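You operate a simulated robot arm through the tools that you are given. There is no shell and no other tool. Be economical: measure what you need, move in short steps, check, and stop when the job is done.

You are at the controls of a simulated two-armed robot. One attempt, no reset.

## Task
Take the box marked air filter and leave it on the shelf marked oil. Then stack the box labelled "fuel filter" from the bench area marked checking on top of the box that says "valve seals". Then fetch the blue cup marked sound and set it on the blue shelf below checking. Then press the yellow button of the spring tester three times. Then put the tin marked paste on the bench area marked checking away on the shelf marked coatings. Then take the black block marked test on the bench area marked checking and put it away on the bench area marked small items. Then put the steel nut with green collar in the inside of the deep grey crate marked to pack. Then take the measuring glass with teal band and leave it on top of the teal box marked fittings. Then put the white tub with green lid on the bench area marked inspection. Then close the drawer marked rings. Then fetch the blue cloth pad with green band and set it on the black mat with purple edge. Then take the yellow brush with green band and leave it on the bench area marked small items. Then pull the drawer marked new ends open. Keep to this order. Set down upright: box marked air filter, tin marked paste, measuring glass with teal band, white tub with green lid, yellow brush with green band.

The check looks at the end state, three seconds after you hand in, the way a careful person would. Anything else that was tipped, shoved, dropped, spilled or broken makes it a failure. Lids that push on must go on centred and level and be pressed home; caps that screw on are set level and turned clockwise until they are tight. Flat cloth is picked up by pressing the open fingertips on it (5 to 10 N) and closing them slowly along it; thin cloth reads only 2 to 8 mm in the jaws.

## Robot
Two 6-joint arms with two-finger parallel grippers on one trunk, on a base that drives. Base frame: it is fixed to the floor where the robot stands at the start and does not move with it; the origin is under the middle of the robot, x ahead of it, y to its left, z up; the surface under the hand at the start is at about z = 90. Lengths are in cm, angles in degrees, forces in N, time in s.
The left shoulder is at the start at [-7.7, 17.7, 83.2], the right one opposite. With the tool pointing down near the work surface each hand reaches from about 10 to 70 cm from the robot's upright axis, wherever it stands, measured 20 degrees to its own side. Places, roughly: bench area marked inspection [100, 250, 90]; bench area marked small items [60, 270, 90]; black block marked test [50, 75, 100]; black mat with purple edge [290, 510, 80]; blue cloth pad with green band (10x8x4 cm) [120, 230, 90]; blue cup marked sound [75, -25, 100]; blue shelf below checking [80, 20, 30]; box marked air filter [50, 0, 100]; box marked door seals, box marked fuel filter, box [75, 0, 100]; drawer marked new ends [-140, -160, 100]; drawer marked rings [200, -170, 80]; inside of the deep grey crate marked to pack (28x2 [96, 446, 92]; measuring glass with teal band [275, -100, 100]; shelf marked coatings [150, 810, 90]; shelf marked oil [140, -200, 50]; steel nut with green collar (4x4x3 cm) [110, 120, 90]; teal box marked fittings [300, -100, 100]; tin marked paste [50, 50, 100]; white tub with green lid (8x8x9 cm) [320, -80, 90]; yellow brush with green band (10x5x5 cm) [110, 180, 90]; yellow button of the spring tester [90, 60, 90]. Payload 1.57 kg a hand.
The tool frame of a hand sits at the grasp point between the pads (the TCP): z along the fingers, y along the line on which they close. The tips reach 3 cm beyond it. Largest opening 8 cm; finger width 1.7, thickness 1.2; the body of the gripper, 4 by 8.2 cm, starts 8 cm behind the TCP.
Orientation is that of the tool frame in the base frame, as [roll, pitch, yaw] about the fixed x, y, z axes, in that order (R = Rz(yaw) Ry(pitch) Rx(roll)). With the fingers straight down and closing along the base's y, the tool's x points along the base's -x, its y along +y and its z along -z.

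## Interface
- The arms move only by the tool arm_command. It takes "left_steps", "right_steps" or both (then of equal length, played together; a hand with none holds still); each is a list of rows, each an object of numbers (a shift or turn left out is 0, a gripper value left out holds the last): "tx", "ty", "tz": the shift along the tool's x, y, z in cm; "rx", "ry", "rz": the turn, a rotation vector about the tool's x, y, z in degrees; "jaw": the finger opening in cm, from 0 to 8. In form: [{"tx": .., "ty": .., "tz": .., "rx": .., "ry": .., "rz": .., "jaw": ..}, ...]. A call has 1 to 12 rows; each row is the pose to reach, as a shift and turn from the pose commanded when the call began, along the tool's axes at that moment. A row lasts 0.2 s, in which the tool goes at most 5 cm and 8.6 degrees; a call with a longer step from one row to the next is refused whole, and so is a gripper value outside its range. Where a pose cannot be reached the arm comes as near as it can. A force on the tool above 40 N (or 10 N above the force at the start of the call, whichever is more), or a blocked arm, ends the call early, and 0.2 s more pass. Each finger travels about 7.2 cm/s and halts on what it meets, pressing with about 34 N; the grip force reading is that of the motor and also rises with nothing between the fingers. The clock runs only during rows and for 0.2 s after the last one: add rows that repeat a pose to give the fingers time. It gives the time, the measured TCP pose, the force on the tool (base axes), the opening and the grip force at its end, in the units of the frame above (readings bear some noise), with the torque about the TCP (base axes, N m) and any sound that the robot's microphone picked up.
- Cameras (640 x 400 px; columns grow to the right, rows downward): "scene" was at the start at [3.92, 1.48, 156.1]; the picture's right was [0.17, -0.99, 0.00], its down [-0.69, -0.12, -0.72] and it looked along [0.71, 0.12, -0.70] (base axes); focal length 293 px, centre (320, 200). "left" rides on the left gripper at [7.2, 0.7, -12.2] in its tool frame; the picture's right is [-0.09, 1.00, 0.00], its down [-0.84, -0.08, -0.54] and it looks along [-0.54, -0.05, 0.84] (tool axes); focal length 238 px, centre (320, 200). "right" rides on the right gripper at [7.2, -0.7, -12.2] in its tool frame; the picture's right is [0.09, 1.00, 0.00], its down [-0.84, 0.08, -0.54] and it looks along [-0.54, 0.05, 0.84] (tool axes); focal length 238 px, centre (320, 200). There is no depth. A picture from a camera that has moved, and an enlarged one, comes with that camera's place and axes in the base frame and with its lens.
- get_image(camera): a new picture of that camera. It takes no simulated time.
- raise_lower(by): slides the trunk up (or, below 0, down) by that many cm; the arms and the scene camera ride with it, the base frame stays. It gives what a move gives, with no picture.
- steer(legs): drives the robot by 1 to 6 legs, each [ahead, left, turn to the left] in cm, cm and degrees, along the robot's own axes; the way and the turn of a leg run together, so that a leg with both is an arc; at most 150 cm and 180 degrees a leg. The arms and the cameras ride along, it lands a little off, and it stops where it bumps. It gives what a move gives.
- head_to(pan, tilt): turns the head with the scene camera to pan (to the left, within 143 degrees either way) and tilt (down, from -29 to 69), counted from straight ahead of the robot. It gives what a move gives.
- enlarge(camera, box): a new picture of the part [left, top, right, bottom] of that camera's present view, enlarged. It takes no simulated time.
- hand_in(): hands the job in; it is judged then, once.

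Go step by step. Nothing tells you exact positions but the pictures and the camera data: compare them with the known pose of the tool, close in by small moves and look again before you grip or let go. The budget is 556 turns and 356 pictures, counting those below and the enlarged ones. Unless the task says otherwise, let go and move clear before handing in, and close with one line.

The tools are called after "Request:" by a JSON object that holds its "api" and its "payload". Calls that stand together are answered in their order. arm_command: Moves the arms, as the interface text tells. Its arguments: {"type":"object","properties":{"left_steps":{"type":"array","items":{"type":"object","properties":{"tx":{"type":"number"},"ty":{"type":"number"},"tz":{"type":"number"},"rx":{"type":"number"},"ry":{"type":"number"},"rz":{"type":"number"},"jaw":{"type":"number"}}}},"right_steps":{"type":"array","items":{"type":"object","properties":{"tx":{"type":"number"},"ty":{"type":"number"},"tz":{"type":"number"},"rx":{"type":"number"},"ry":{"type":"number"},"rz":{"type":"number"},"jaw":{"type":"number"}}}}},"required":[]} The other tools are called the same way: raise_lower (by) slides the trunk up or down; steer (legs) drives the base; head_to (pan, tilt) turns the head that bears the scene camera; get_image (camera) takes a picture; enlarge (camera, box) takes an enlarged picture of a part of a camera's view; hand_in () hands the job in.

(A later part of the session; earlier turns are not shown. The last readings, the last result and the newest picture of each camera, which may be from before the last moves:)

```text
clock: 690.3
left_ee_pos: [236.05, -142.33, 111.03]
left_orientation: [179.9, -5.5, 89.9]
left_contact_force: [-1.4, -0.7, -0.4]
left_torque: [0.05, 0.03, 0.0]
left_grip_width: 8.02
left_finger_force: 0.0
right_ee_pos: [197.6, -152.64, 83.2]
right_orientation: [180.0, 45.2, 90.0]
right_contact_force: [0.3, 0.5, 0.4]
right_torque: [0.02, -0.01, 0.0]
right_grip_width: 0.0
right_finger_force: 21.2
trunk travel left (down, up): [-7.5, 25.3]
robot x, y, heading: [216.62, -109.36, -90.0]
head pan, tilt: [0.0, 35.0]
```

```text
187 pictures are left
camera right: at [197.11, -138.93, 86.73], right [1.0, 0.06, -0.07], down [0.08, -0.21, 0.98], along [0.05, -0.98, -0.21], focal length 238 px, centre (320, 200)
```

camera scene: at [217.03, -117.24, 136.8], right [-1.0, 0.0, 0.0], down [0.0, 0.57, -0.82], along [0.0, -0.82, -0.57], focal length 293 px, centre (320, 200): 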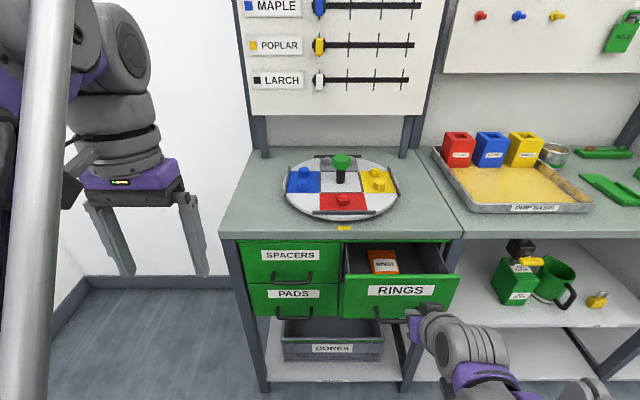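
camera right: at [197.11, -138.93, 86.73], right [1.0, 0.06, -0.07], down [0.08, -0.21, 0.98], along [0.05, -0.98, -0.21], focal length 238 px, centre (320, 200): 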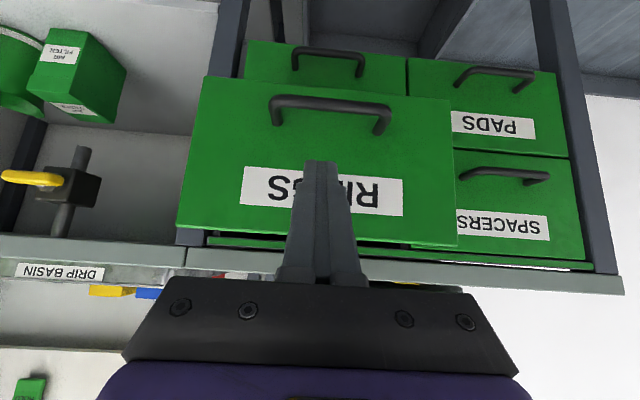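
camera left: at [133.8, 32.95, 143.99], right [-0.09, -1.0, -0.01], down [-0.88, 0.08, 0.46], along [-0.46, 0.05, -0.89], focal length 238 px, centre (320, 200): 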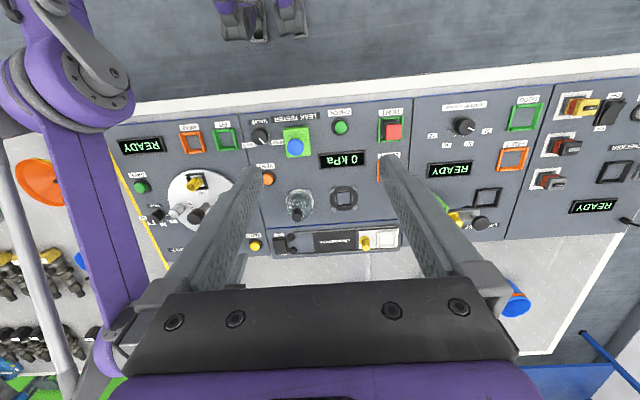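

Request:
{"api": "arm_command", "payload": {"right_steps": [{"tx": -2, "tz": 2}, {"tx": -4, "tz": 4}, {"tx": -5.5, "tz": 5.5}, {"tx": -6.5, "tz": 6.5}, {"tx": -7.5, "tz": 7.5}, {"tx": -8.5, "tz": 8.5}]}}

Request:
{"api": "get_image", "payload": {"camera": "scene"}}

```text
clock: 691.7
left_ee_pos: [236.14, -142.3, 111.05]
left_orientation: [179.9, -5.5, 89.9]
left_contact_force: [0.8, -1.4, 0.9]
left_torque: [0.01, 0.0, 0.01]
left_grip_width: 8.0
left_finger_force: 0.1
right_ee_pos: [197.58, -164.6, 83.22]
right_orientation: [-179.9, 45.2, 90.0]
right_contact_force: [0.0, -0.3, -0.4]
right_torque: [0.02, 0.01, -0.01]
right_grip_width: 0.02
right_finger_force: 21.3
trunk travel left (down, up): [-7.5, 25.3]
robot x, y, heading: [216.55, -109.52, -90.0]
head pan, tilt: [0.0, 35.0]
```

```text
186 pictures are left
camera scene: at [217.03, -117.21, 136.8], right [-1.0, 0.0, 0.0], down [0.0, 0.57, -0.82], along [0.0, -0.82, -0.57], focal length 293 px, centre (320, 200)
```

scene: 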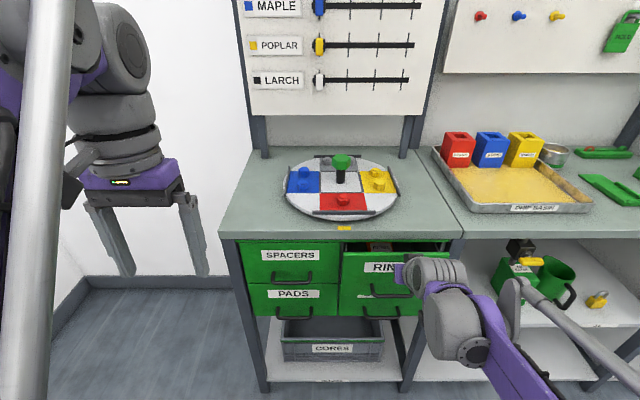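

Request:
{"api": "arm_command", "payload": {"right_steps": [{"tx": -0.8, "tz": 0.8}, {"tx": -1.6, "tz": 1.6}, {"tx": -2.4, "tz": 2.4}, {"tx": -3.2, "tz": 3.2}, {"tx": -4, "tz": 4}]}}

Request:
{"api": "get_image", "payload": {"camera": "scene"}}

```text
clock: 692.8
left_ee_pos: [236.17, -141.91, 111.25]
left_orientation: [179.9, -5.3, 89.9]
left_contact_force: [-0.3, -0.6, 0.1]
left_torque: [0.03, -0.01, -0.03]
left_grip_width: 7.97
left_finger_force: 0.0
right_ee_pos: [197.86, -168.85, 83.04]
right_orientation: [180.0, 44.4, 89.9]
right_contact_force: [-0.2, 19.2, 6.5]
right_torque: [0.12, -0.08, -0.01]
right_grip_width: 0.01
right_finger_force: 21.0
trunk travel left (down, up): [-7.5, 25.3]
robot x, y, heading: [217.18, -109.08, -90.4]
head pan, tilt: [0.0, 35.0]
stopped in row 5 (right hand): the force on the tool passed its limit at 50 N (the readings are from after the stop); the commanded pose is now the measured one
```

```text
185 pictures are left
camera scene: at [217.07, -116.86, 136.83], right [-1.0, 0.0, 0.0], down [0.0, 0.57, -0.82], along [0.0, -0.82, -0.57], focal length 293 px, centre (320, 200)
```

scene: 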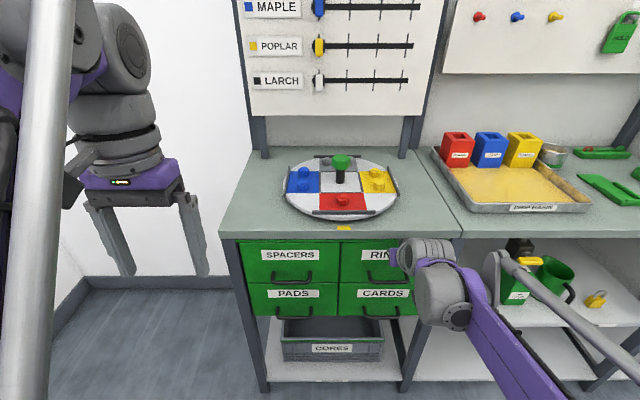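

Drawer flush. I withdraw and check.

Request:
{"api": "arm_command", "payload": {"right_steps": [{"tx": 2, "tz": -2}, {"tx": 5, "tz": -5}, {"tx": 8, "tz": -8}, {"tx": 11, "tz": -11}, {"tx": 13, "tz": -13}]}}

Request:
{"api": "get_image", "payload": {"camera": "scene"}}

Request:
{"api": "steer", "payload": {"legs": [[-25, 0, 0]]}}

Request:
{"api": "raise_lower", "payload": {"by": 20}}

```text
clock: 694.0
left_ee_pos: [236.15, -142.05, 110.98]
left_orientation: [179.9, -5.4, 89.9]
left_contact_force: [0.0, 0.1, 0.1]
left_torque: [-0.06, 0.0, -0.03]
left_grip_width: 8.03
left_finger_force: 0.1
right_ee_pos: [197.51, -150.78, 83.21]
right_orientation: [-180.0, 44.5, 90.1]
right_contact_force: [0.5, 0.1, -1.3]
right_torque: [0.0, -0.01, -0.01]
right_grip_width: 0.0
right_finger_force: 21.3
trunk travel left (down, up): [-7.5, 25.3]
robot x, y, heading: [216.79, -109.38, -90.2]
head pan, tilt: [0.0, 35.0]
```

```text
184 pictures are left
camera scene: at [217.03, -117.07, 136.81], right [-1.0, 0.0, 0.0], down [0.0, 0.57, -0.82], along [0.0, -0.82, -0.57], focal length 293 px, centre (320, 200)
```

scene: 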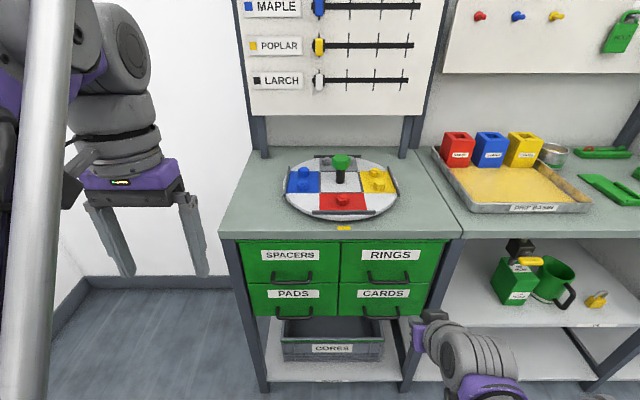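

```text
clock: 695.8
left_ee_pos: [236.28, -117.23, 111.06]
left_orientation: [179.9, -5.4, 89.9]
left_contact_force: [0.2, 0.6, -0.3]
left_torque: [0.02, 0.01, 0.0]
left_grip_width: 8.02
left_finger_force: 0.0
right_ee_pos: [197.72, -126.21, 83.11]
right_orientation: [-180.0, 44.6, 90.1]
right_contact_force: [0.3, 0.4, 0.6]
right_torque: [-0.04, -0.01, -0.03]
right_grip_width: 0.01
right_finger_force: 21.6
trunk travel left (down, up): [-7.5, 25.3]
robot x, y, heading: [217.04, -84.97, -90.1]
head pan, tilt: [0.0, 35.0]
```

```text
clock: 698.0
left_ee_pos: [236.16, -117.34, 131.02]
left_orientation: [179.9, -5.5, 89.9]
left_contact_force: [-0.6, -0.2, 0.4]
left_torque: [-0.02, 0.0, 0.0]
left_grip_width: 8.01
left_finger_force: 0.0
right_ee_pos: [197.74, -126.14, 103.28]
right_orientation: [-180.0, 44.4, 90.1]
right_contact_force: [-0.1, 0.3, 0.7]
right_torque: [-0.01, -0.07, -0.05]
right_grip_width: 0.0
right_finger_force: 21.6
trunk travel left (down, up): [-27.5, 5.3]
robot x, y, heading: [216.92, -84.55, -90.1]
head pan, tilt: [0.0, 35.0]
```

Rings drawer is closed. I bring the hand vertical and drive back to the blue pad.

Request:
{"api": "arm_command", "payload": {"right_steps": [{"tx": -1.5, "tz": -1.5, "ry": 6}, {"tx": -3, "tz": -3, "ry": 12}, {"tx": -4.5, "tz": -4.5, "ry": 18}, {"tx": -6, "tz": -6, "ry": 24}, {"tx": -7.5, "tz": -7.5, "ry": 30}, {"tx": -9, "tz": -9, "ry": 36}, {"tx": -10.5, "tz": -10.5, "ry": 41}, {"tx": -12, "tz": -12, "ry": 44.5, "jaw": 8}, {"tx": -12, "tz": -12, "ry": 44.5, "jaw": 8}]}}

Request:
{"api": "steer", "payload": {"legs": [[0, -20, 0], [-30, 0, 0], [0, 0, 180], [130, 0, 0], [118, 0, 0]]}}

```text
clock: 700.0
left_ee_pos: [236.21, -117.33, 131.0]
left_orientation: [179.9, -5.4, 90.0]
left_contact_force: [0.3, 0.6, 0.5]
left_torque: [-0.04, 0.0, 0.01]
left_grip_width: 8.01
left_finger_force: 0.1
right_ee_pos: [197.68, -126.39, 120.25]
right_orientation: [-180.0, -0.1, 90.1]
right_contact_force: [1.0, -0.8, 0.0]
right_torque: [-0.02, -0.02, -0.01]
right_grip_width: 7.98
right_finger_force: 0.1
trunk travel left (down, up): [-27.5, 5.3]
robot x, y, heading: [217.25, -84.77, -90.5]
head pan, tilt: [0.0, 35.0]
```

```text
clock: 723.2
left_ee_pos: [149.9, 221.83, 131.12]
left_orientation: [179.9, -5.4, -84.1]
left_contact_force: [0.1, -0.9, -0.1]
left_torque: [0.02, 0.05, 0.01]
left_grip_width: 8.02
left_finger_force: 0.1
right_ee_pos: [187.45, 234.96, 120.18]
right_orientation: [180.0, 0.0, -84.1]
right_contact_force: [-0.1, 0.2, 0.8]
right_torque: [0.0, -0.01, -0.03]
right_grip_width: 8.01
right_finger_force: 0.1
trunk travel left (down, up): [-27.5, 5.3]
robot x, y, heading: [172.35, 190.8, 96.0]
head pan, tilt: [0.0, 35.0]
```

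Request:
{"api": "steer", "payload": {"legs": [[0, 0, 84], [0, -20, 0], [6, 0, 0]]}}

Request:
{"api": "head_to", "payload": {"pan": -15, "tilt": 50}}

Request:
{"api": "get_image", "payload": {"camera": "scene"}}

Request:
{"api": "get_image", "payload": {"camera": "right"}}

```text
clock: 729.8
left_ee_pos: [133.78, 191.99, 131.07]
left_orientation: [179.9, -5.5, 0.1]
left_contact_force: [0.4, -0.3, 0.1]
left_torque: [0.0, -0.02, 0.0]
left_grip_width: 7.98
left_finger_force: 0.1
right_ee_pos: [124.49, 230.5, 120.04]
right_orientation: [180.0, 0.0, 0.4]
right_contact_force: [0.1, 0.2, 0.2]
right_torque: [0.0, 0.0, 0.0]
right_grip_width: 8.03
right_finger_force: 0.1
trunk travel left (down, up): [-27.5, 5.3]
robot x, y, heading: [166.64, 211.61, -179.9]
head pan, tilt: [0.0, 35.0]
```

```text
clock: 730.5
left_ee_pos: [133.9, 191.96, 131.13]
left_orientation: [179.9, -5.4, 0.1]
left_contact_force: [-0.6, -0.1, 0.0]
left_torque: [0.02, -0.04, -0.01]
left_grip_width: 8.01
left_finger_force: 0.0
right_ee_pos: [124.28, 230.58, 120.12]
right_orientation: [180.0, 0.0, 0.4]
right_contact_force: [-0.3, -0.2, -0.3]
right_torque: [0.0, 0.03, 0.0]
right_grip_width: 8.03
right_finger_force: 0.0
trunk travel left (down, up): [-27.5, 5.3]
robot x, y, heading: [166.27, 210.96, -179.7]
head pan, tilt: [-15.0, 50.0]
```

```text
183 pictures are left
camera scene: at [163.03, 213.36, 155.28], right [0.25, 0.97, 0.0], down [0.74, -0.19, -0.64], along [-0.62, 0.16, -0.77], focal length 293 px, centre (320, 200)
```

scene: 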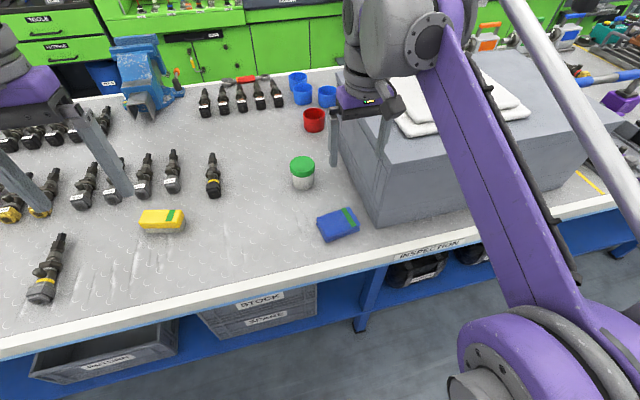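

```text
182 pictures are left
camera right: at [131.67, 231.31, 132.31], right [0.1, -1.0, 0.0], down [-0.84, -0.08, 0.54], along [-0.54, -0.05, -0.84], focal length 238 px, centre (320, 200)
```

right: 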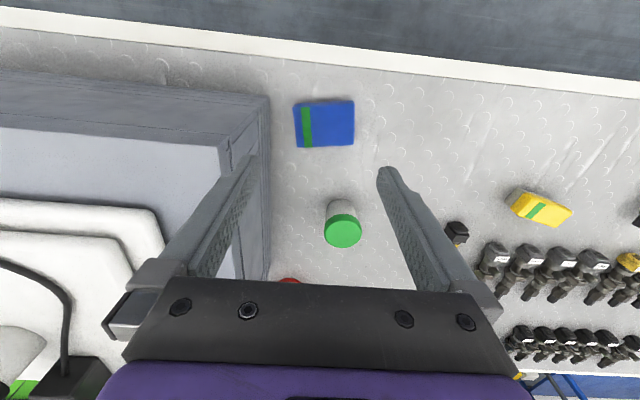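

Request:
{"api": "enlarge", "payload": {"camera": "right", "box": [270, 80, 380, 170]}}

Request:
{"api": "enlarge", "payload": {"camera": "scene", "box": [290, 190, 380, 250]}}

```text
4.44 times, centred on (325, 125) of right
camera zoom: at [131.67, 231.31, 132.31], right [0.1, -1.0, 0.0], down [-0.84, -0.08, 0.54], along [-0.54, -0.05, -0.84], focal length 1059 px, centre (298, 533)
```

zoom: 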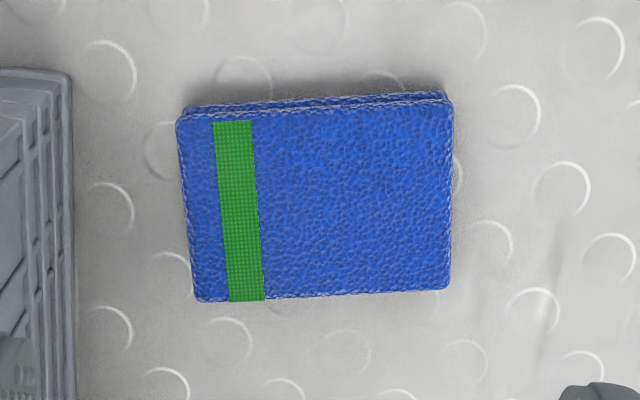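

```text
6.67 times, centred on (335, 220) of scene
camera zoom: at [163.03, 213.36, 155.28], right [0.25, 0.97, 0.0], down [0.74, -0.19, -0.64], along [-0.62, 0.16, -0.77], focal length 1952 px, centre (220, 67)
```

zoom: 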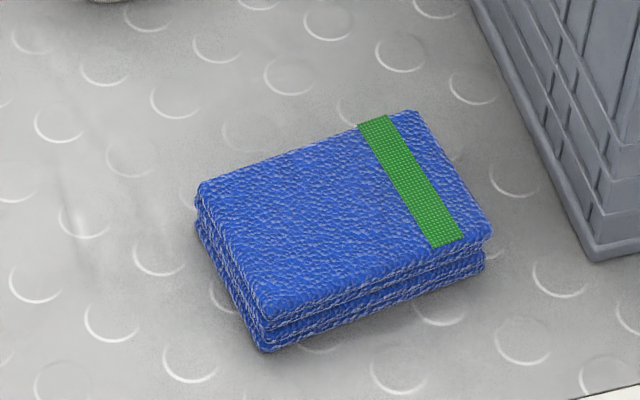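

The blue pad is a folded cloth, ≈9.6×6.8 cm, ~3.7 high, centre [120.9,229.6], turned ≈9°. I rotate the wrist by +81° to close across its short side, keeping the camera away from the microscope box.

Request:
{"api": "arm_command", "payload": {"right_steps": [{"tx": -0.5, "ty": 0.1, "tz": 1, "rz": 8}, {"tx": -1, "ty": 0.2, "tz": 2, "rz": 16}, {"tx": -1.5, "ty": 0.4, "tz": 3, "rz": 24}, {"tx": -2, "ty": 0.6, "tz": 5, "rz": 32}, {"tx": -2.5, "ty": 0.8, "tz": 7, "rz": 40}, {"tx": -3, "ty": 1, "tz": 9, "rz": 48}, {"tx": -3.4, "ty": 1, "tz": 11, "rz": 56}, {"tx": -3.4, "ty": 1, "tz": 13, "rz": 64}, {"tx": -3.4, "ty": 1, "tz": 15, "rz": 72}, {"tx": -3.4, "ty": 1, "tz": 16, "rz": 80}, {"tx": -3.4, "ty": 1, "tz": 16, "rz": 81}]}}

Request:
{"api": "get_image", "payload": {"camera": "right"}}

Request:
{"api": "get_image", "payload": {"camera": "scene"}}

```text
clock: 732.9
left_ee_pos: [133.82, 192.03, 131.04]
left_orientation: [179.9, -5.4, 0.2]
left_contact_force: [0.3, 0.2, -0.9]
left_torque: [-0.01, 0.0, 0.0]
left_grip_width: 7.99
left_finger_force: 0.0
right_ee_pos: [120.98, 229.52, 104.15]
right_orientation: [-180.0, 0.0, -80.7]
right_contact_force: [-0.3, 0.6, 0.3]
right_torque: [0.02, 0.01, 0.01]
right_grip_width: 8.0
right_finger_force: 0.1
trunk travel left (down, up): [-27.5, 5.3]
robot x, y, heading: [166.1, 210.99, -179.6]
head pan, tilt: [-15.0, 50.0]
```

```text
179 pictures are left
camera right: at [122.89, 222.51, 116.4], right [-0.97, -0.25, 0.0], down [-0.21, 0.81, 0.54], along [-0.14, 0.52, -0.84], focal length 238 px, centre (320, 200)
```

right: 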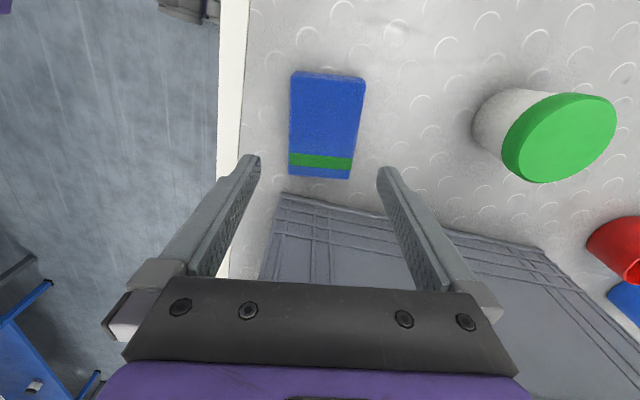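

```text
178 pictures are left
camera scene: at [163.04, 213.36, 155.28], right [0.26, 0.97, 0.0], down [0.74, -0.2, -0.64], along [-0.62, 0.16, -0.77], focal length 293 px, centre (320, 200)
```

scene: 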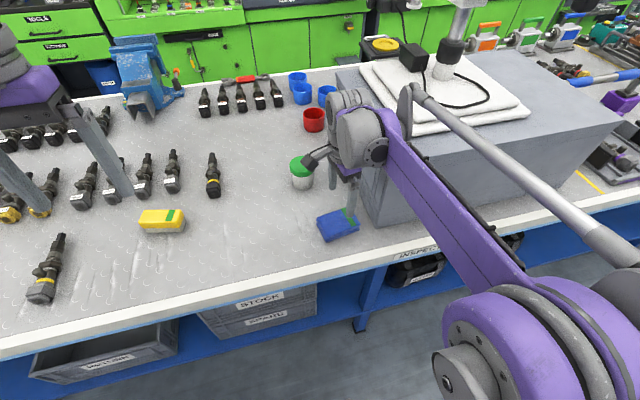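

Request:
{"api": "arm_command", "payload": {"right_steps": [{"tx": 0.4, "ty": 0.25, "tz": 3}, {"tx": 0.8, "ty": 0.25, "tz": 6}, {"tx": 0.8, "ty": 0.25, "tz": 8.5}, {"tx": 0.8, "ty": 0.25, "tz": 10.4}, {"tx": 0.8, "ty": 0.25, "tz": 10.4}]}}

Request:
{"api": "get_image", "payload": {"camera": "right"}}

Request:
{"api": "get_image", "payload": {"camera": "scene"}}

```text
clock: 734.1
left_ee_pos: [133.92, 192.06, 131.06]
left_orientation: [179.8, -5.4, 0.1]
left_contact_force: [0.2, 0.0, 0.1]
left_torque: [-0.01, 0.0, -0.03]
left_grip_width: 7.99
left_finger_force: 0.1
right_ee_pos: [121.09, 228.72, 93.69]
right_orientation: [-179.9, 0.0, -80.6]
right_contact_force: [0.4, 0.2, 0.6]
right_torque: [0.01, 0.0, -0.03]
right_grip_width: 8.0
right_finger_force: 0.1
trunk travel left (down, up): [-27.5, 5.3]
robot x, y, heading: [166.49, 211.62, -179.8]
head pan, tilt: [-15.0, 50.0]
```

```text
177 pictures are left
camera right: at [123.0, 221.72, 105.97], right [-0.97, -0.25, 0.0], down [-0.21, 0.81, 0.54], along [-0.14, 0.52, -0.84], focal length 238 px, centre (320, 200)
```

right: 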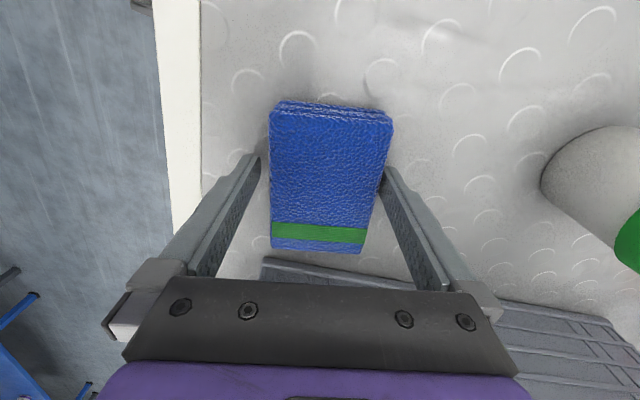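

```text
176 pictures are left
camera scene: at [163.06, 213.36, 155.28], right [0.26, 0.97, 0.0], down [0.74, -0.2, -0.64], along [-0.62, 0.16, -0.77], focal length 293 px, centre (320, 200)
```

scene: 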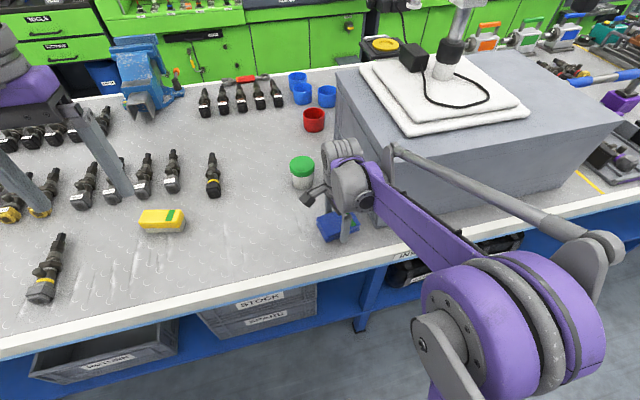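

Request:
{"api": "arm_command", "payload": {"right_steps": [{"jaw": 7}, {"jaw": 6}, {"jaw": 5}, {"jaw": 4}, {"jaw": 4}]}}

Request:
{"api": "arm_command", "payload": {"right_steps": [{"tz": -1}, {"tz": -3}, {"tz": -6}, {"tz": -10}, {"tz": -14}, {"tz": -18}, {"tz": -22}, {"tz": -24}]}}

Request:
{"api": "get_image", "payload": {"camera": "right"}}

```text
clock: 735.3
left_ee_pos: [133.88, 192.06, 131.0]
left_orientation: [179.9, -5.5, 0.2]
left_contact_force: [0.0, 1.1, -0.1]
left_torque: [-0.01, -0.01, -0.01]
left_grip_width: 8.0
left_finger_force: 0.1
right_ee_pos: [121.06, 228.57, 93.69]
right_orientation: [179.9, 0.1, -80.6]
right_contact_force: [0.0, 0.0, 0.1]
right_torque: [0.03, 0.0, -0.02]
right_grip_width: 6.89
right_finger_force: 34.0
trunk travel left (down, up): [-27.5, 5.3]
robot x, y, heading: [166.29, 211.27, -179.9]
head pan, tilt: [-15.0, 50.0]
```

```text
clock: 737.1
left_ee_pos: [133.81, 192.02, 131.09]
left_orientation: [179.9, -5.4, 0.1]
left_contact_force: [-1.3, 0.0, 0.0]
left_torque: [-0.01, -0.02, 0.02]
left_grip_width: 8.01
left_finger_force: 0.1
right_ee_pos: [120.96, 228.57, 117.62]
right_orientation: [180.0, 0.0, -80.6]
right_contact_force: [0.1, -0.3, -1.1]
right_torque: [0.0, -0.01, 0.03]
right_grip_width: 6.88
right_finger_force: 33.6
trunk travel left (down, up): [-27.5, 5.3]
robot x, y, heading: [166.42, 211.21, -179.8]
head pan, tilt: [-15.0, 50.0]
```

```text
175 pictures are left
camera right: at [122.79, 221.58, 129.81], right [-0.97, -0.25, 0.0], down [-0.21, 0.81, 0.54], along [-0.14, 0.52, -0.84], focal length 238 px, centre (320, 200)
```

right: 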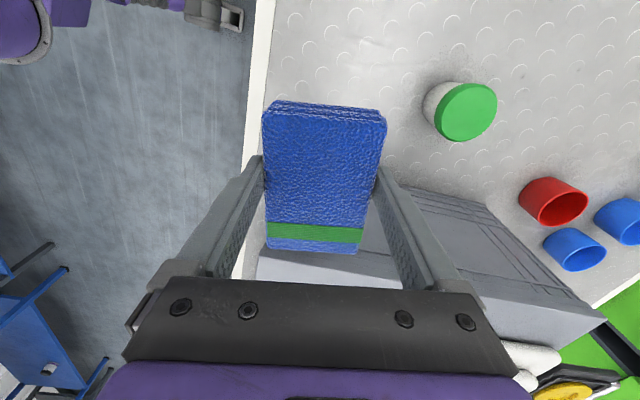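

Pad held. I drive to the area with the black mat near [290,510].

Request:
{"api": "steer", "payload": {"legs": [[-30, 0, 0], [0, 0, -90], [150, 0, 0], [110, 0, 0]]}}

Request:
{"api": "head_to", "payload": {"pan": -70, "tilt": 30}}

Request:
{"api": "get_image", "payload": {"camera": "scene"}}

```text
clock: 755.3
left_ee_pos: [174.53, 503.39, 130.91]
left_orientation: [180.0, -5.4, -88.2]
left_contact_force: [0.4, 0.1, 0.7]
left_torque: [-0.02, 0.03, 0.03]
left_grip_width: 8.01
left_finger_force: 0.1
right_ee_pos: [210.65, 517.27, 117.61]
right_orientation: [180.0, 0.0, -169.0]
right_contact_force: [-0.3, -1.2, -0.7]
right_torque: [-0.01, 0.03, -0.02]
right_grip_width: 6.9
right_finger_force: 33.7
trunk travel left (down, up): [-27.5, 5.3]
robot x, y, heading: [194.72, 471.59, 91.8]
head pan, tilt: [-15.0, 50.0]
```

```text
clock: 756.5
left_ee_pos: [174.53, 503.35, 131.05]
left_orientation: [180.0, -5.6, -88.1]
left_contact_force: [-0.1, 0.4, 0.3]
left_torque: [0.01, 0.0, -0.01]
left_grip_width: 8.0
left_finger_force: 0.0
right_ee_pos: [210.68, 517.34, 117.56]
right_orientation: [179.9, 0.0, -169.1]
right_contact_force: [-0.9, 0.4, -0.8]
right_torque: [0.01, -0.03, -0.02]
right_grip_width: 6.89
right_finger_force: 34.4
trunk travel left (down, up): [-27.5, 5.3]
robot x, y, heading: [194.55, 471.37, 91.9]
head pan, tilt: [-70.0, 30.0]
```

```text
174 pictures are left
camera scene: at [203.16, 470.7, 158.23], right [0.37, -0.93, 0.0], down [-0.46, -0.19, -0.87], along [0.8, 0.32, -0.5], focal length 293 px, centre (320, 200)
```

scene: 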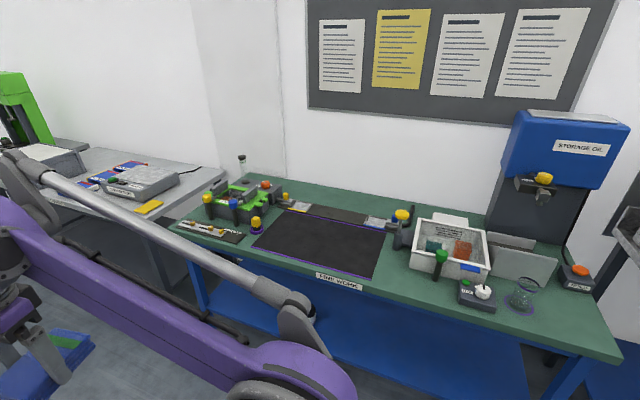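

The black mat spans x≈282–315, y≈481–530 on the green table (z≈80). I turn to face it.

Request:
{"api": "steer", "payload": {"legs": [[0, 0, -91.8], [0, 50, 0], [46, 0, 0]]}}

Request:
{"api": "head_to", "payload": {"pan": -15, "tilt": 50}}

Request:
{"api": "get_image", "payload": {"camera": "scene"}}

Request:
{"api": "get_image", "payload": {"camera": "right"}}

```text
clock: 767.8
left_ee_pos: [275.93, 538.43, 131.06]
left_orientation: [179.8, -5.4, 178.3]
left_contact_force: [0.2, -0.1, -0.8]
left_torque: [0.0, 0.03, -0.01]
left_grip_width: 8.0
left_finger_force: 0.0
right_ee_pos: [287.89, 501.48, 117.57]
right_orientation: [179.9, -0.1, 97.4]
right_contact_force: [0.7, 0.0, -0.5]
right_torque: [0.0, -0.02, 0.05]
right_grip_width: 6.9
right_finger_force: 33.7
trunk travel left (down, up): [-27.5, 5.3]
robot x, y, heading: [242.77, 520.55, -1.8]
head pan, tilt: [-70.0, 30.0]
```

```text
clock: 769.1
left_ee_pos: [275.94, 538.41, 131.01]
left_orientation: [179.9, -5.5, 178.3]
left_contact_force: [-0.1, 0.3, -0.2]
left_torque: [-0.02, -0.02, -0.03]
left_grip_width: 8.02
left_finger_force: 0.1
right_ee_pos: [287.72, 501.47, 117.62]
right_orientation: [180.0, 0.0, 97.5]
right_contact_force: [-1.1, -0.2, 0.4]
right_torque: [0.0, -0.01, 0.02]
right_grip_width: 6.88
right_finger_force: 33.6
trunk travel left (down, up): [-27.5, 5.3]
robot x, y, heading: [242.75, 520.25, -1.5]
head pan, tilt: [-15.0, 50.0]
```

```text
173 pictures are left
camera scene: at [246.08, 518.27, 155.28], right [-0.29, -0.96, 0.0], down [-0.73, 0.22, -0.64], along [0.62, -0.19, -0.77], focal length 293 px, centre (320, 200)
```

scene: 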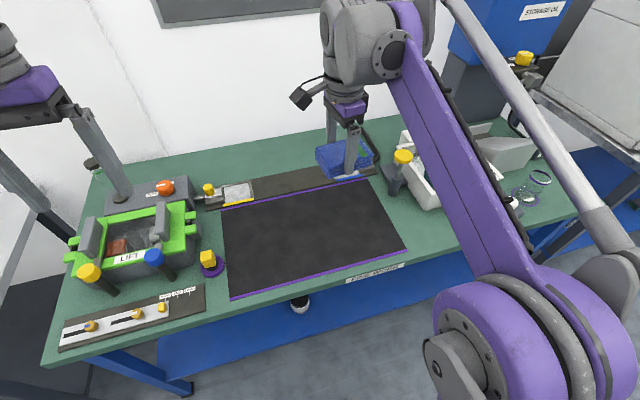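

```text
172 pictures are left
camera right: at [286.23, 508.57, 129.76], right [0.98, 0.22, 0.0], down [0.19, -0.82, 0.54], along [0.12, -0.53, -0.84], focal length 238 px, centre (320, 200)
```

right: 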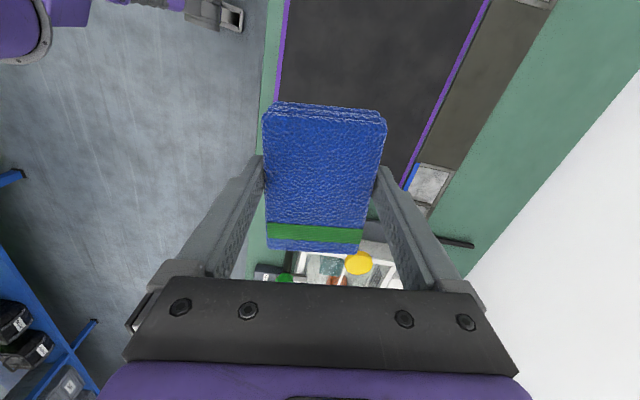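

Request:
{"api": "arm_command", "payload": {"right_steps": [{"tx": 1.2, "ty": 3, "tz": 1}, {"tx": 2.4, "ty": 6, "tz": 3}, {"tx": 3.4, "ty": 8.7, "tz": 6}, {"tx": 3.4, "ty": 8.7, "tz": 10}, {"tx": 3.4, "ty": 8.7, "tz": 14}, {"tx": 3.4, "ty": 8.7, "tz": 18}, {"tx": 3.4, "ty": 8.7, "tz": 22}, {"tx": 3.4, "ty": 8.7, "tz": 26}, {"tx": 3.4, "ty": 8.7, "tz": 29}, {"tx": 3.4, "ty": 8.7, "tz": 31.5}, {"tx": 3.4, "ty": 8.7, "tz": 31.5}]}}

Request:
{"api": "get_image", "payload": {"camera": "right"}}

Request:
{"api": "get_image", "payload": {"camera": "scene"}}

```text
clock: 771.5
left_ee_pos: [275.99, 538.41, 131.1]
left_orientation: [-180.0, -5.4, 178.3]
left_contact_force: [0.0, 0.7, -0.3]
left_torque: [0.01, -0.01, -0.02]
left_grip_width: 8.01
left_finger_force: 0.1
right_ee_pos: [295.72, 505.9, 86.07]
right_orientation: [-180.0, 0.0, 97.5]
right_contact_force: [0.7, 0.4, -0.5]
right_torque: [-0.02, 0.03, -0.04]
right_grip_width: 6.87
right_finger_force: 33.9
trunk travel left (down, up): [-27.5, 5.3]
robot x, y, heading: [242.81, 520.4, -1.9]
head pan, tilt: [-15.0, 50.0]
```

```text
171 pictures are left
camera right: at [294.25, 512.96, 98.24], right [0.98, 0.22, 0.0], down [0.19, -0.82, 0.54], along [0.12, -0.53, -0.84], focal length 238 px, centre (320, 200)
```

right: 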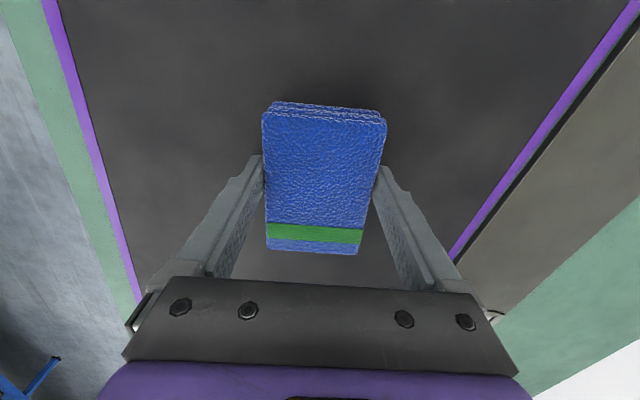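

```text
170 pictures are left
camera scene: at [246.06, 518.28, 155.28], right [-0.29, -0.96, 0.0], down [-0.73, 0.22, -0.64], along [0.62, -0.18, -0.77], focal length 293 px, centre (320, 200)
```

scene: 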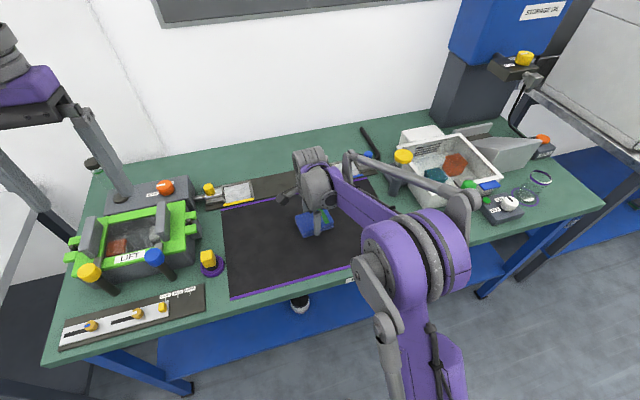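

Request:
{"api": "arm_command", "payload": {"right_steps": [{"tz": 0.8}, {"tz": 1.5}, {"tz": 2.0}, {"tz": 2.4}]}}

Request:
{"api": "arm_command", "payload": {"right_steps": [{"tz": 0.3}, {"tz": 0.6}, {"tz": 0.9}]}}

```text
clock: 771.9
left_ee_pos: [275.87, 538.39, 131.07]
left_orientation: [179.9, -5.4, 178.3]
left_contact_force: [-0.3, -0.4, -0.1]
left_torque: [0.04, -0.02, 0.03]
left_grip_width: 7.99
left_finger_force: 0.1
right_ee_pos: [295.84, 505.98, 85.82]
right_orientation: [-180.0, 0.1, 97.5]
right_contact_force: [-2.1, 0.2, 27.6]
right_torque: [-0.05, -0.17, -0.02]
right_grip_width: 6.88
right_finger_force: 33.7
trunk travel left (down, up): [-27.5, 5.3]
robot x, y, heading: [242.98, 520.16, -1.9]
head pan, tilt: [-15.0, 50.0]
stopped in row 2 (right hand): the force on the tool passed its limit at 49 N (the readings are from after the stop); the commanded pose is now the measured one
```

```text
clock: 772.3
left_ee_pos: [275.79, 538.46, 131.1]
left_orientation: [180.0, -5.4, 178.3]
left_contact_force: [0.2, -0.2, 0.5]
left_torque: [0.0, -0.01, 0.04]
left_grip_width: 8.02
left_finger_force: 0.1
right_ee_pos: [295.91, 505.91, 85.78]
right_orientation: [-179.9, 0.1, 97.4]
right_contact_force: [-3.1, 1.2, 25.3]
right_torque: [-0.06, -0.01, -0.03]
right_grip_width: 6.89
right_finger_force: 33.8
trunk travel left (down, up): [-27.5, 5.3]
robot x, y, heading: [242.96, 520.38, -1.5]
head pan, tilt: [-15.0, 50.0]
stopped in row 1 (right hand): the force on the tool passed its limit at 44 N (the readings are from after the stop); the commanded pose is now the measured one
```

Contact (mat at z≈82). I release and rise.

Request:
{"api": "arm_command", "payload": {"right_steps": [{"tz": -0.1, "jaw": 7.5}, {"tz": -0.1, "jaw": 8}, {"tz": -0.1, "jaw": 8}, {"tz": -3}, {"tz": -7}, {"tz": -11}, {"tz": -15}, {"tz": -19}, {"tz": -23}, {"tz": -27}, {"tz": -31}]}}

Request:
{"api": "get_image", "payload": {"camera": "right"}}

```text
clock: 774.7
left_ee_pos: [276.12, 538.39, 131.02]
left_orientation: [179.9, -5.5, 178.2]
left_contact_force: [0.5, -0.3, 0.1]
left_torque: [0.01, 0.02, -0.02]
left_grip_width: 8.01
left_finger_force: 0.0
right_ee_pos: [296.33, 505.73, 116.54]
right_orientation: [-179.9, 0.1, 97.5]
right_contact_force: [-0.6, -0.3, -0.1]
right_torque: [-0.01, 0.01, -0.02]
right_grip_width: 8.0
right_finger_force: 0.1
trunk travel left (down, up): [-27.5, 5.3]
robot x, y, heading: [242.71, 520.42, -1.8]
head pan, tilt: [-15.0, 50.0]
```

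```text
169 pictures are left
camera right: at [294.76, 512.78, 128.69], right [0.98, 0.22, 0.0], down [0.19, -0.82, 0.54], along [0.12, -0.53, -0.84], focal length 238 px, centre (320, 200)
```

right: 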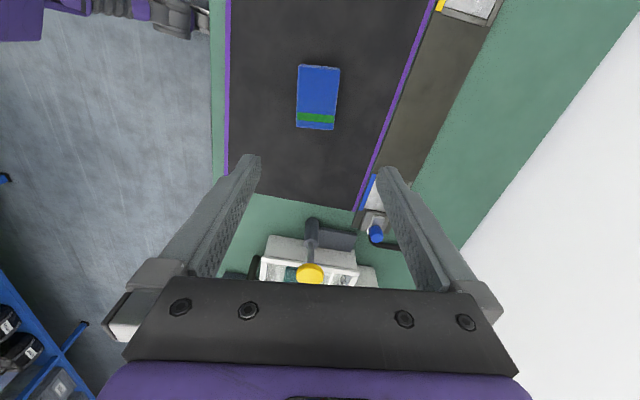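

Pad is on the mat. I turn the wrist back and go for the yellow brush.

Request:
{"api": "arm_command", "payload": {"right_steps": [{"tz": -1, "rz": -8}, {"tz": -2, "rz": -16}, {"tz": -3, "rz": -24}, {"tz": -3, "rz": -32}, {"tz": -3, "rz": -40}, {"tz": -3, "rz": -48}, {"tz": -3, "rz": -56}, {"tz": -3, "rz": -64}, {"tz": -3, "rz": -72}, {"tz": -3, "rz": -80.5}, {"tz": -3, "rz": -80.5}]}}

Request:
{"api": "steer", "payload": {"legs": [[-45, 0, 0], [0, 0, -88.2], [150, 0, 0], [150, 0, 0], [50, 0, 0]]}}

```text
clock: 777.1
left_ee_pos: [276.03, 538.42, 131.12]
left_orientation: [179.8, -5.6, 178.4]
left_contact_force: [0.1, 0.7, 0.2]
left_torque: [-0.03, 0.01, -0.01]
left_grip_width: 7.99
left_finger_force: 0.0
right_ee_pos: [296.03, 505.88, 119.58]
right_orientation: [-179.9, -0.1, 178.2]
right_contact_force: [-0.4, 0.2, -0.4]
right_torque: [0.0, 0.02, -0.01]
right_grip_width: 8.02
right_finger_force: 0.0
trunk travel left (down, up): [-27.5, 5.3]
robot x, y, heading: [242.92, 520.32, -1.6]
head pan, tilt: [-15.0, 50.0]
```

```text
clock: 800.0
left_ee_pos: [204.58, 142.85, 131.12]
left_orientation: [180.0, -5.4, 87.2]
left_contact_force: [0.0, -0.1, -0.2]
left_torque: [0.03, -0.02, 0.02]
left_grip_width: 8.01
left_finger_force: 0.0
right_ee_pos: [171.71, 123.56, 119.67]
right_orientation: [-179.8, 0.0, 86.8]
right_contact_force: [-1.2, 0.4, 0.1]
right_torque: [0.02, -0.01, -0.03]
right_grip_width: 7.98
right_finger_force: 0.1
trunk travel left (down, up): [-27.5, 5.3]
robot x, y, heading: [187.41, 176.27, -93.2]
head pan, tilt: [-15.0, 50.0]
```

Request:
{"api": "steer", "payload": {"legs": [[0, 0, -86.8], [0, 11, 0], [26, 0, 0]]}}

Request:
{"api": "get_image", "payload": {"camera": "right"}}

Request:
{"api": "get_image", "payload": {"camera": "scene"}}

```text
clock: 806.7
left_ee_pos: [129.95, 144.91, 131.02]
left_orientation: [179.9, -5.5, 1.5]
left_contact_force: [-0.3, -0.3, 0.8]
left_torque: [0.02, -0.03, -0.02]
left_grip_width: 7.98
left_finger_force: 0.0
right_ee_pos: [108.12, 176.14, 119.55]
right_orientation: [-179.9, 0.0, 1.3]
right_contact_force: [0.4, 0.2, 0.6]
right_torque: [0.01, -0.05, 0.01]
right_grip_width: 8.02
right_finger_force: 0.1
trunk travel left (down, up): [-27.5, 5.3]
robot x, y, heading: [162.36, 164.93, -178.4]
head pan, tilt: [-15.0, 50.0]
```

```text
168 pictures are left
camera right: at [115.37, 176.99, 131.7], right [0.11, -0.99, 0.0], down [-0.83, -0.1, 0.54], along [-0.54, -0.06, -0.84], focal length 238 px, centre (320, 200)
```

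right: 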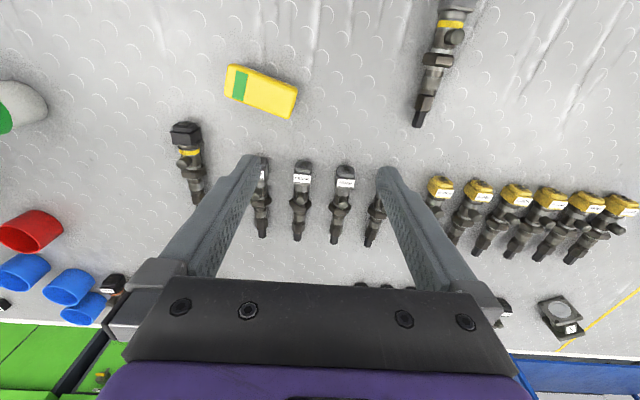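

```text
167 pictures are left
camera scene: at [158.55, 166.84, 155.27], right [0.23, 0.97, 0.0], down [0.74, -0.18, -0.64], along [-0.63, 0.15, -0.77], focal length 293 px, centre (320, 200)
```

scene: 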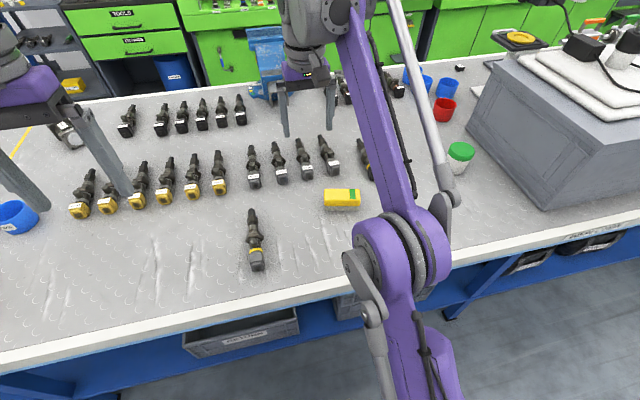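

Request:
{"api": "enlarge", "payload": {"camera": "right", "box": [210, 50, 310, 130]}}

Request:
{"api": "enlarge", "payload": {"camera": "scene", "box": [300, 170, 380, 220]}}

```text
5.00 times, centred on (260, 90) of right
camera zoom: at [115.37, 176.99, 131.7], right [0.11, -0.99, 0.0], down [-0.83, -0.1, 0.54], along [-0.54, -0.06, -0.84], focal length 1192 px, centre (620, 750)
```

zoom: 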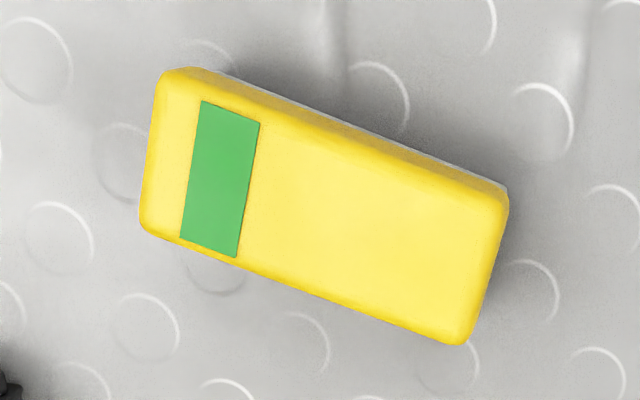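

```text
8.00 times, centred on (340, 195) of scene
camera zoom: at [158.55, 166.84, 155.27], right [0.23, 0.97, 0.0], down [0.74, -0.18, -0.64], along [-0.63, 0.15, -0.77], focal length 2343 px, centre (160, 240)
```

zoom: 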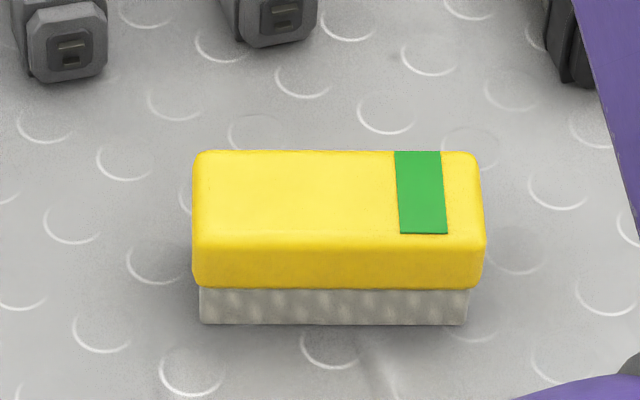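

Brush: centre ≈[108.7,185], top z≈94.5, ≈9.7×4.3, bristles down. I rotate the wrist to close across its width.

Request:
{"api": "arm_command", "payload": {"right_steps": [{"tx": 0.1, "ty": -1, "tz": 1, "rz": -8}, {"tx": 0.2, "ty": -2, "tz": 2, "rz": -16}, {"tx": 0.3, "ty": -3, "tz": 4, "rz": -24}, {"tx": 0.4, "ty": -4, "tz": 6, "rz": -32}, {"tx": 0.5, "ty": -5, "tz": 8, "rz": -40}, {"tx": 0.6, "ty": -6, "tz": 10, "rz": -48}, {"tx": 0.7, "ty": -7, "tz": 12, "rz": -56}, {"tx": 0.8, "ty": -8, "tz": 14, "rz": -64}, {"tx": 0.8, "ty": -8.9, "tz": 15.5, "rz": -72}, {"tx": 0.8, "ty": -8.9, "tz": 15.5, "rz": -76.4}, {"tx": 0.8, "ty": -8.9, "tz": 15.5, "rz": -76.4}]}}

Request:
{"api": "get_image", "payload": {"camera": "right"}}

```text
clock: 809.1
left_ee_pos: [129.85, 144.79, 131.02]
left_orientation: [180.0, -5.5, 1.5]
left_contact_force: [-0.9, 0.0, -0.2]
left_torque: [0.04, 0.01, 0.01]
left_grip_width: 7.99
left_finger_force: 0.0
right_ee_pos: [108.87, 185.09, 103.95]
right_orientation: [180.0, 0.0, 77.8]
right_contact_force: [-0.1, 0.9, 0.6]
right_torque: [0.0, 0.02, 0.01]
right_grip_width: 8.01
right_finger_force: 0.1
trunk travel left (down, up): [-27.5, 5.3]
robot x, y, heading: [162.31, 165.05, -178.1]
head pan, tilt: [-15.0, 50.0]
```

```text
164 pictures are left
camera right: at [109.74, 192.27, 116.15], right [0.99, -0.12, 0.0], down [-0.1, -0.83, 0.54], along [-0.07, -0.54, -0.84], focal length 238 px, centre (320, 200)
```

right: 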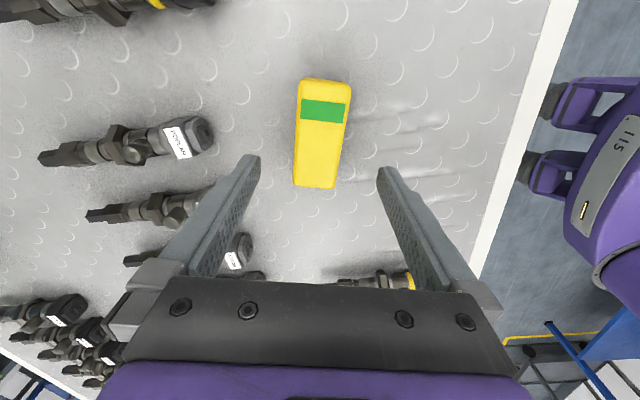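

Request:
{"api": "arm_command", "payload": {"right_steps": [{"rz": 4.5, "tz": 3}, {"rz": 4.5, "tz": 6}, {"rz": 4.5, "tz": 8.5}, {"rz": 4.5, "tz": 10.1}, {"rz": 4.5, "tz": 10.1}]}}

Request:
{"api": "get_image", "payload": {"camera": "right"}}

```text
clock: 810.3
left_ee_pos: [129.99, 144.79, 131.02]
left_orientation: [179.9, -5.5, 1.5]
left_contact_force: [-1.0, -0.1, -0.6]
left_torque: [0.03, 0.01, 0.0]
left_grip_width: 7.98
left_finger_force: 0.1
right_ee_pos: [108.58, 185.06, 93.72]
right_orientation: [-180.0, -0.1, 73.2]
right_contact_force: [-0.6, -1.1, -0.4]
right_torque: [-0.03, -0.02, 0.05]
right_grip_width: 8.0
right_finger_force: 0.0
trunk travel left (down, up): [-27.5, 5.3]
robot x, y, heading: [162.05, 164.75, -178.7]
head pan, tilt: [-15.0, 50.0]
```

```text
163 pictures are left
camera right: at [110.16, 192.08, 105.92], right [0.98, -0.2, 0.0], down [-0.17, -0.82, 0.54], along [-0.11, -0.53, -0.84], focal length 238 px, centre (320, 200)
```

right: 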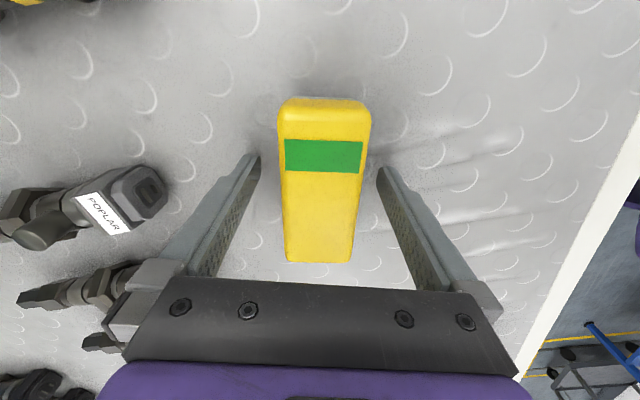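

Well aligned. I close and lift.

Request:
{"api": "arm_command", "payload": {"right_steps": [{"jaw": 6}, {"jaw": 4.5}, {"jaw": 3.5}, {"jaw": 3.5}, {"jaw": 3.5}]}}

Request:
{"api": "arm_command", "payload": {"right_steps": [{"tz": -1}, {"tz": -4}, {"tz": -8}, {"tz": -12}, {"tz": -16, "rz": 8}, {"tz": -20, "rz": 16}, {"tz": -24, "rz": 24}, {"tz": -26, "rz": 32}, {"tz": -26, "rz": 40}, {"tz": -26, "rz": 48}, {"tz": -26, "rz": 56}, {"tz": -26, "rz": 64}]}}

Request:
{"api": "get_image", "payload": {"camera": "right"}}

```text
clock: 811.5
left_ee_pos: [129.92, 144.85, 131.02]
left_orientation: [180.0, -5.5, 1.6]
left_contact_force: [0.1, -0.1, -0.3]
left_torque: [0.0, 0.01, -0.02]
left_grip_width: 7.99
left_finger_force: 0.0
right_ee_pos: [108.61, 185.06, 93.76]
right_orientation: [-179.9, 0.0, 73.2]
right_contact_force: [-0.1, -0.8, 0.7]
right_torque: [0.03, 0.01, 0.02]
right_grip_width: 4.48
right_finger_force: 33.4
trunk travel left (down, up): [-27.5, 5.3]
robot x, y, heading: [161.93, 165.34, -178.4]
head pan, tilt: [-15.0, 50.0]
```

```text
clock: 814.1
left_ee_pos: [129.76, 144.78, 131.05]
left_orientation: [179.9, -5.5, 1.6]
left_contact_force: [-0.2, -0.2, 0.4]
left_torque: [0.02, 0.01, 0.02]
left_grip_width: 8.0
left_finger_force: 0.0
right_ee_pos: [108.79, 184.93, 119.94]
right_orientation: [-180.0, 0.0, 9.0]
right_contact_force: [-0.9, 0.0, -1.0]
right_torque: [-0.01, 0.01, 0.03]
right_grip_width: 4.48
right_finger_force: 34.7
trunk travel left (down, up): [-27.5, 5.3]
robot x, y, heading: [161.9, 164.78, -178.3]
head pan, tilt: [-15.0, 50.0]
```

```text
162 pictures are left
camera right: at [115.75, 186.81, 132.13], right [0.25, -0.97, 0.0], down [-0.81, -0.21, 0.54], along [-0.53, -0.13, -0.84], focal length 238 px, centre (320, 200)
```

right: 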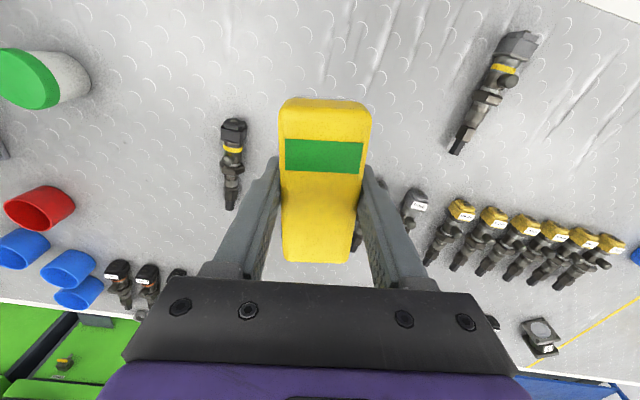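

Brush held. I drive round the right end to the front side.

Request:
{"api": "steer", "payload": {"legs": [[-32, 0, 0], [0, 0, 88.4], [150, 0, 0], [124, 0, 0]]}}

```text
clock: 832.6
left_ee_pos: [210.66, -135.34, 130.88]
left_orientation: [179.9, -5.5, 89.8]
left_contact_force: [0.2, -0.1, 0.6]
left_torque: [0.01, 0.02, 0.0]
left_grip_width: 8.01
left_finger_force: 0.0
right_ee_pos: [169.74, -155.2, 119.86]
right_orientation: [-179.9, 0.1, 97.4]
right_contact_force: [1.1, -0.6, -0.9]
right_torque: [-0.08, -0.02, -0.03]
right_grip_width: 4.45
right_finger_force: 34.1
trunk travel left (down, up): [-27.5, 5.3]
robot x, y, heading: [191.3, -102.61, -90.2]
head pan, tilt: [-15.0, 50.0]
```

Request:
{"api": "steer", "payload": {"legs": [[0, 0, -89.8], [110, 0, 0], [115, 0, 0]]}}

```text
clock: 847.5
left_ee_pos: [-63.42, -125.88, 131.11]
left_orientation: [179.8, -5.6, 2.5]
left_contact_force: [0.7, -0.2, -0.6]
left_torque: [0.03, 0.03, 0.02]
left_grip_width: 8.01
left_finger_force: 0.0
right_ee_pos: [-85.11, -85.83, 119.85]
right_orientation: [-179.8, -0.1, 9.9]
right_contact_force: [0.0, -0.6, -2.1]
right_torque: [0.0, 0.01, -0.02]
right_grip_width: 4.44
right_finger_force: 34.0
trunk travel left (down, up): [-27.5, 5.3]
robot x, y, heading: [-31.43, -105.33, -177.7]
head pan, tilt: [-15.0, 50.0]
```

Request:
{"api": "steer", "payload": {"legs": [[-12, 0, 0], [0, 0, -92.3], [0, 17, 0], [150, 0, 0], [150, 0, 0], [65, 0, 0]]}}

```text
clock: 871.7
left_ee_pos: [-32.65, 293.83, 131.1]
left_orientation: [179.9, -5.5, -92.7]
left_contact_force: [-0.1, 0.2, 0.1]
left_torque: [0.01, 0.0, 0.0]
left_grip_width: 7.99
left_finger_force: 0.0
right_ee_pos: [9.11, 312.06, 119.96]
right_orientation: [-180.0, -0.1, -85.2]
right_contact_force: [-0.5, -0.3, -1.6]
right_torque: [-0.05, -0.01, 0.01]
right_grip_width: 4.42
right_finger_force: 34.2
trunk travel left (down, up): [-27.5, 5.3]
robot x, y, heading: [-15.16, 260.24, 87.1]
head pan, tilt: [-15.0, 50.0]
```

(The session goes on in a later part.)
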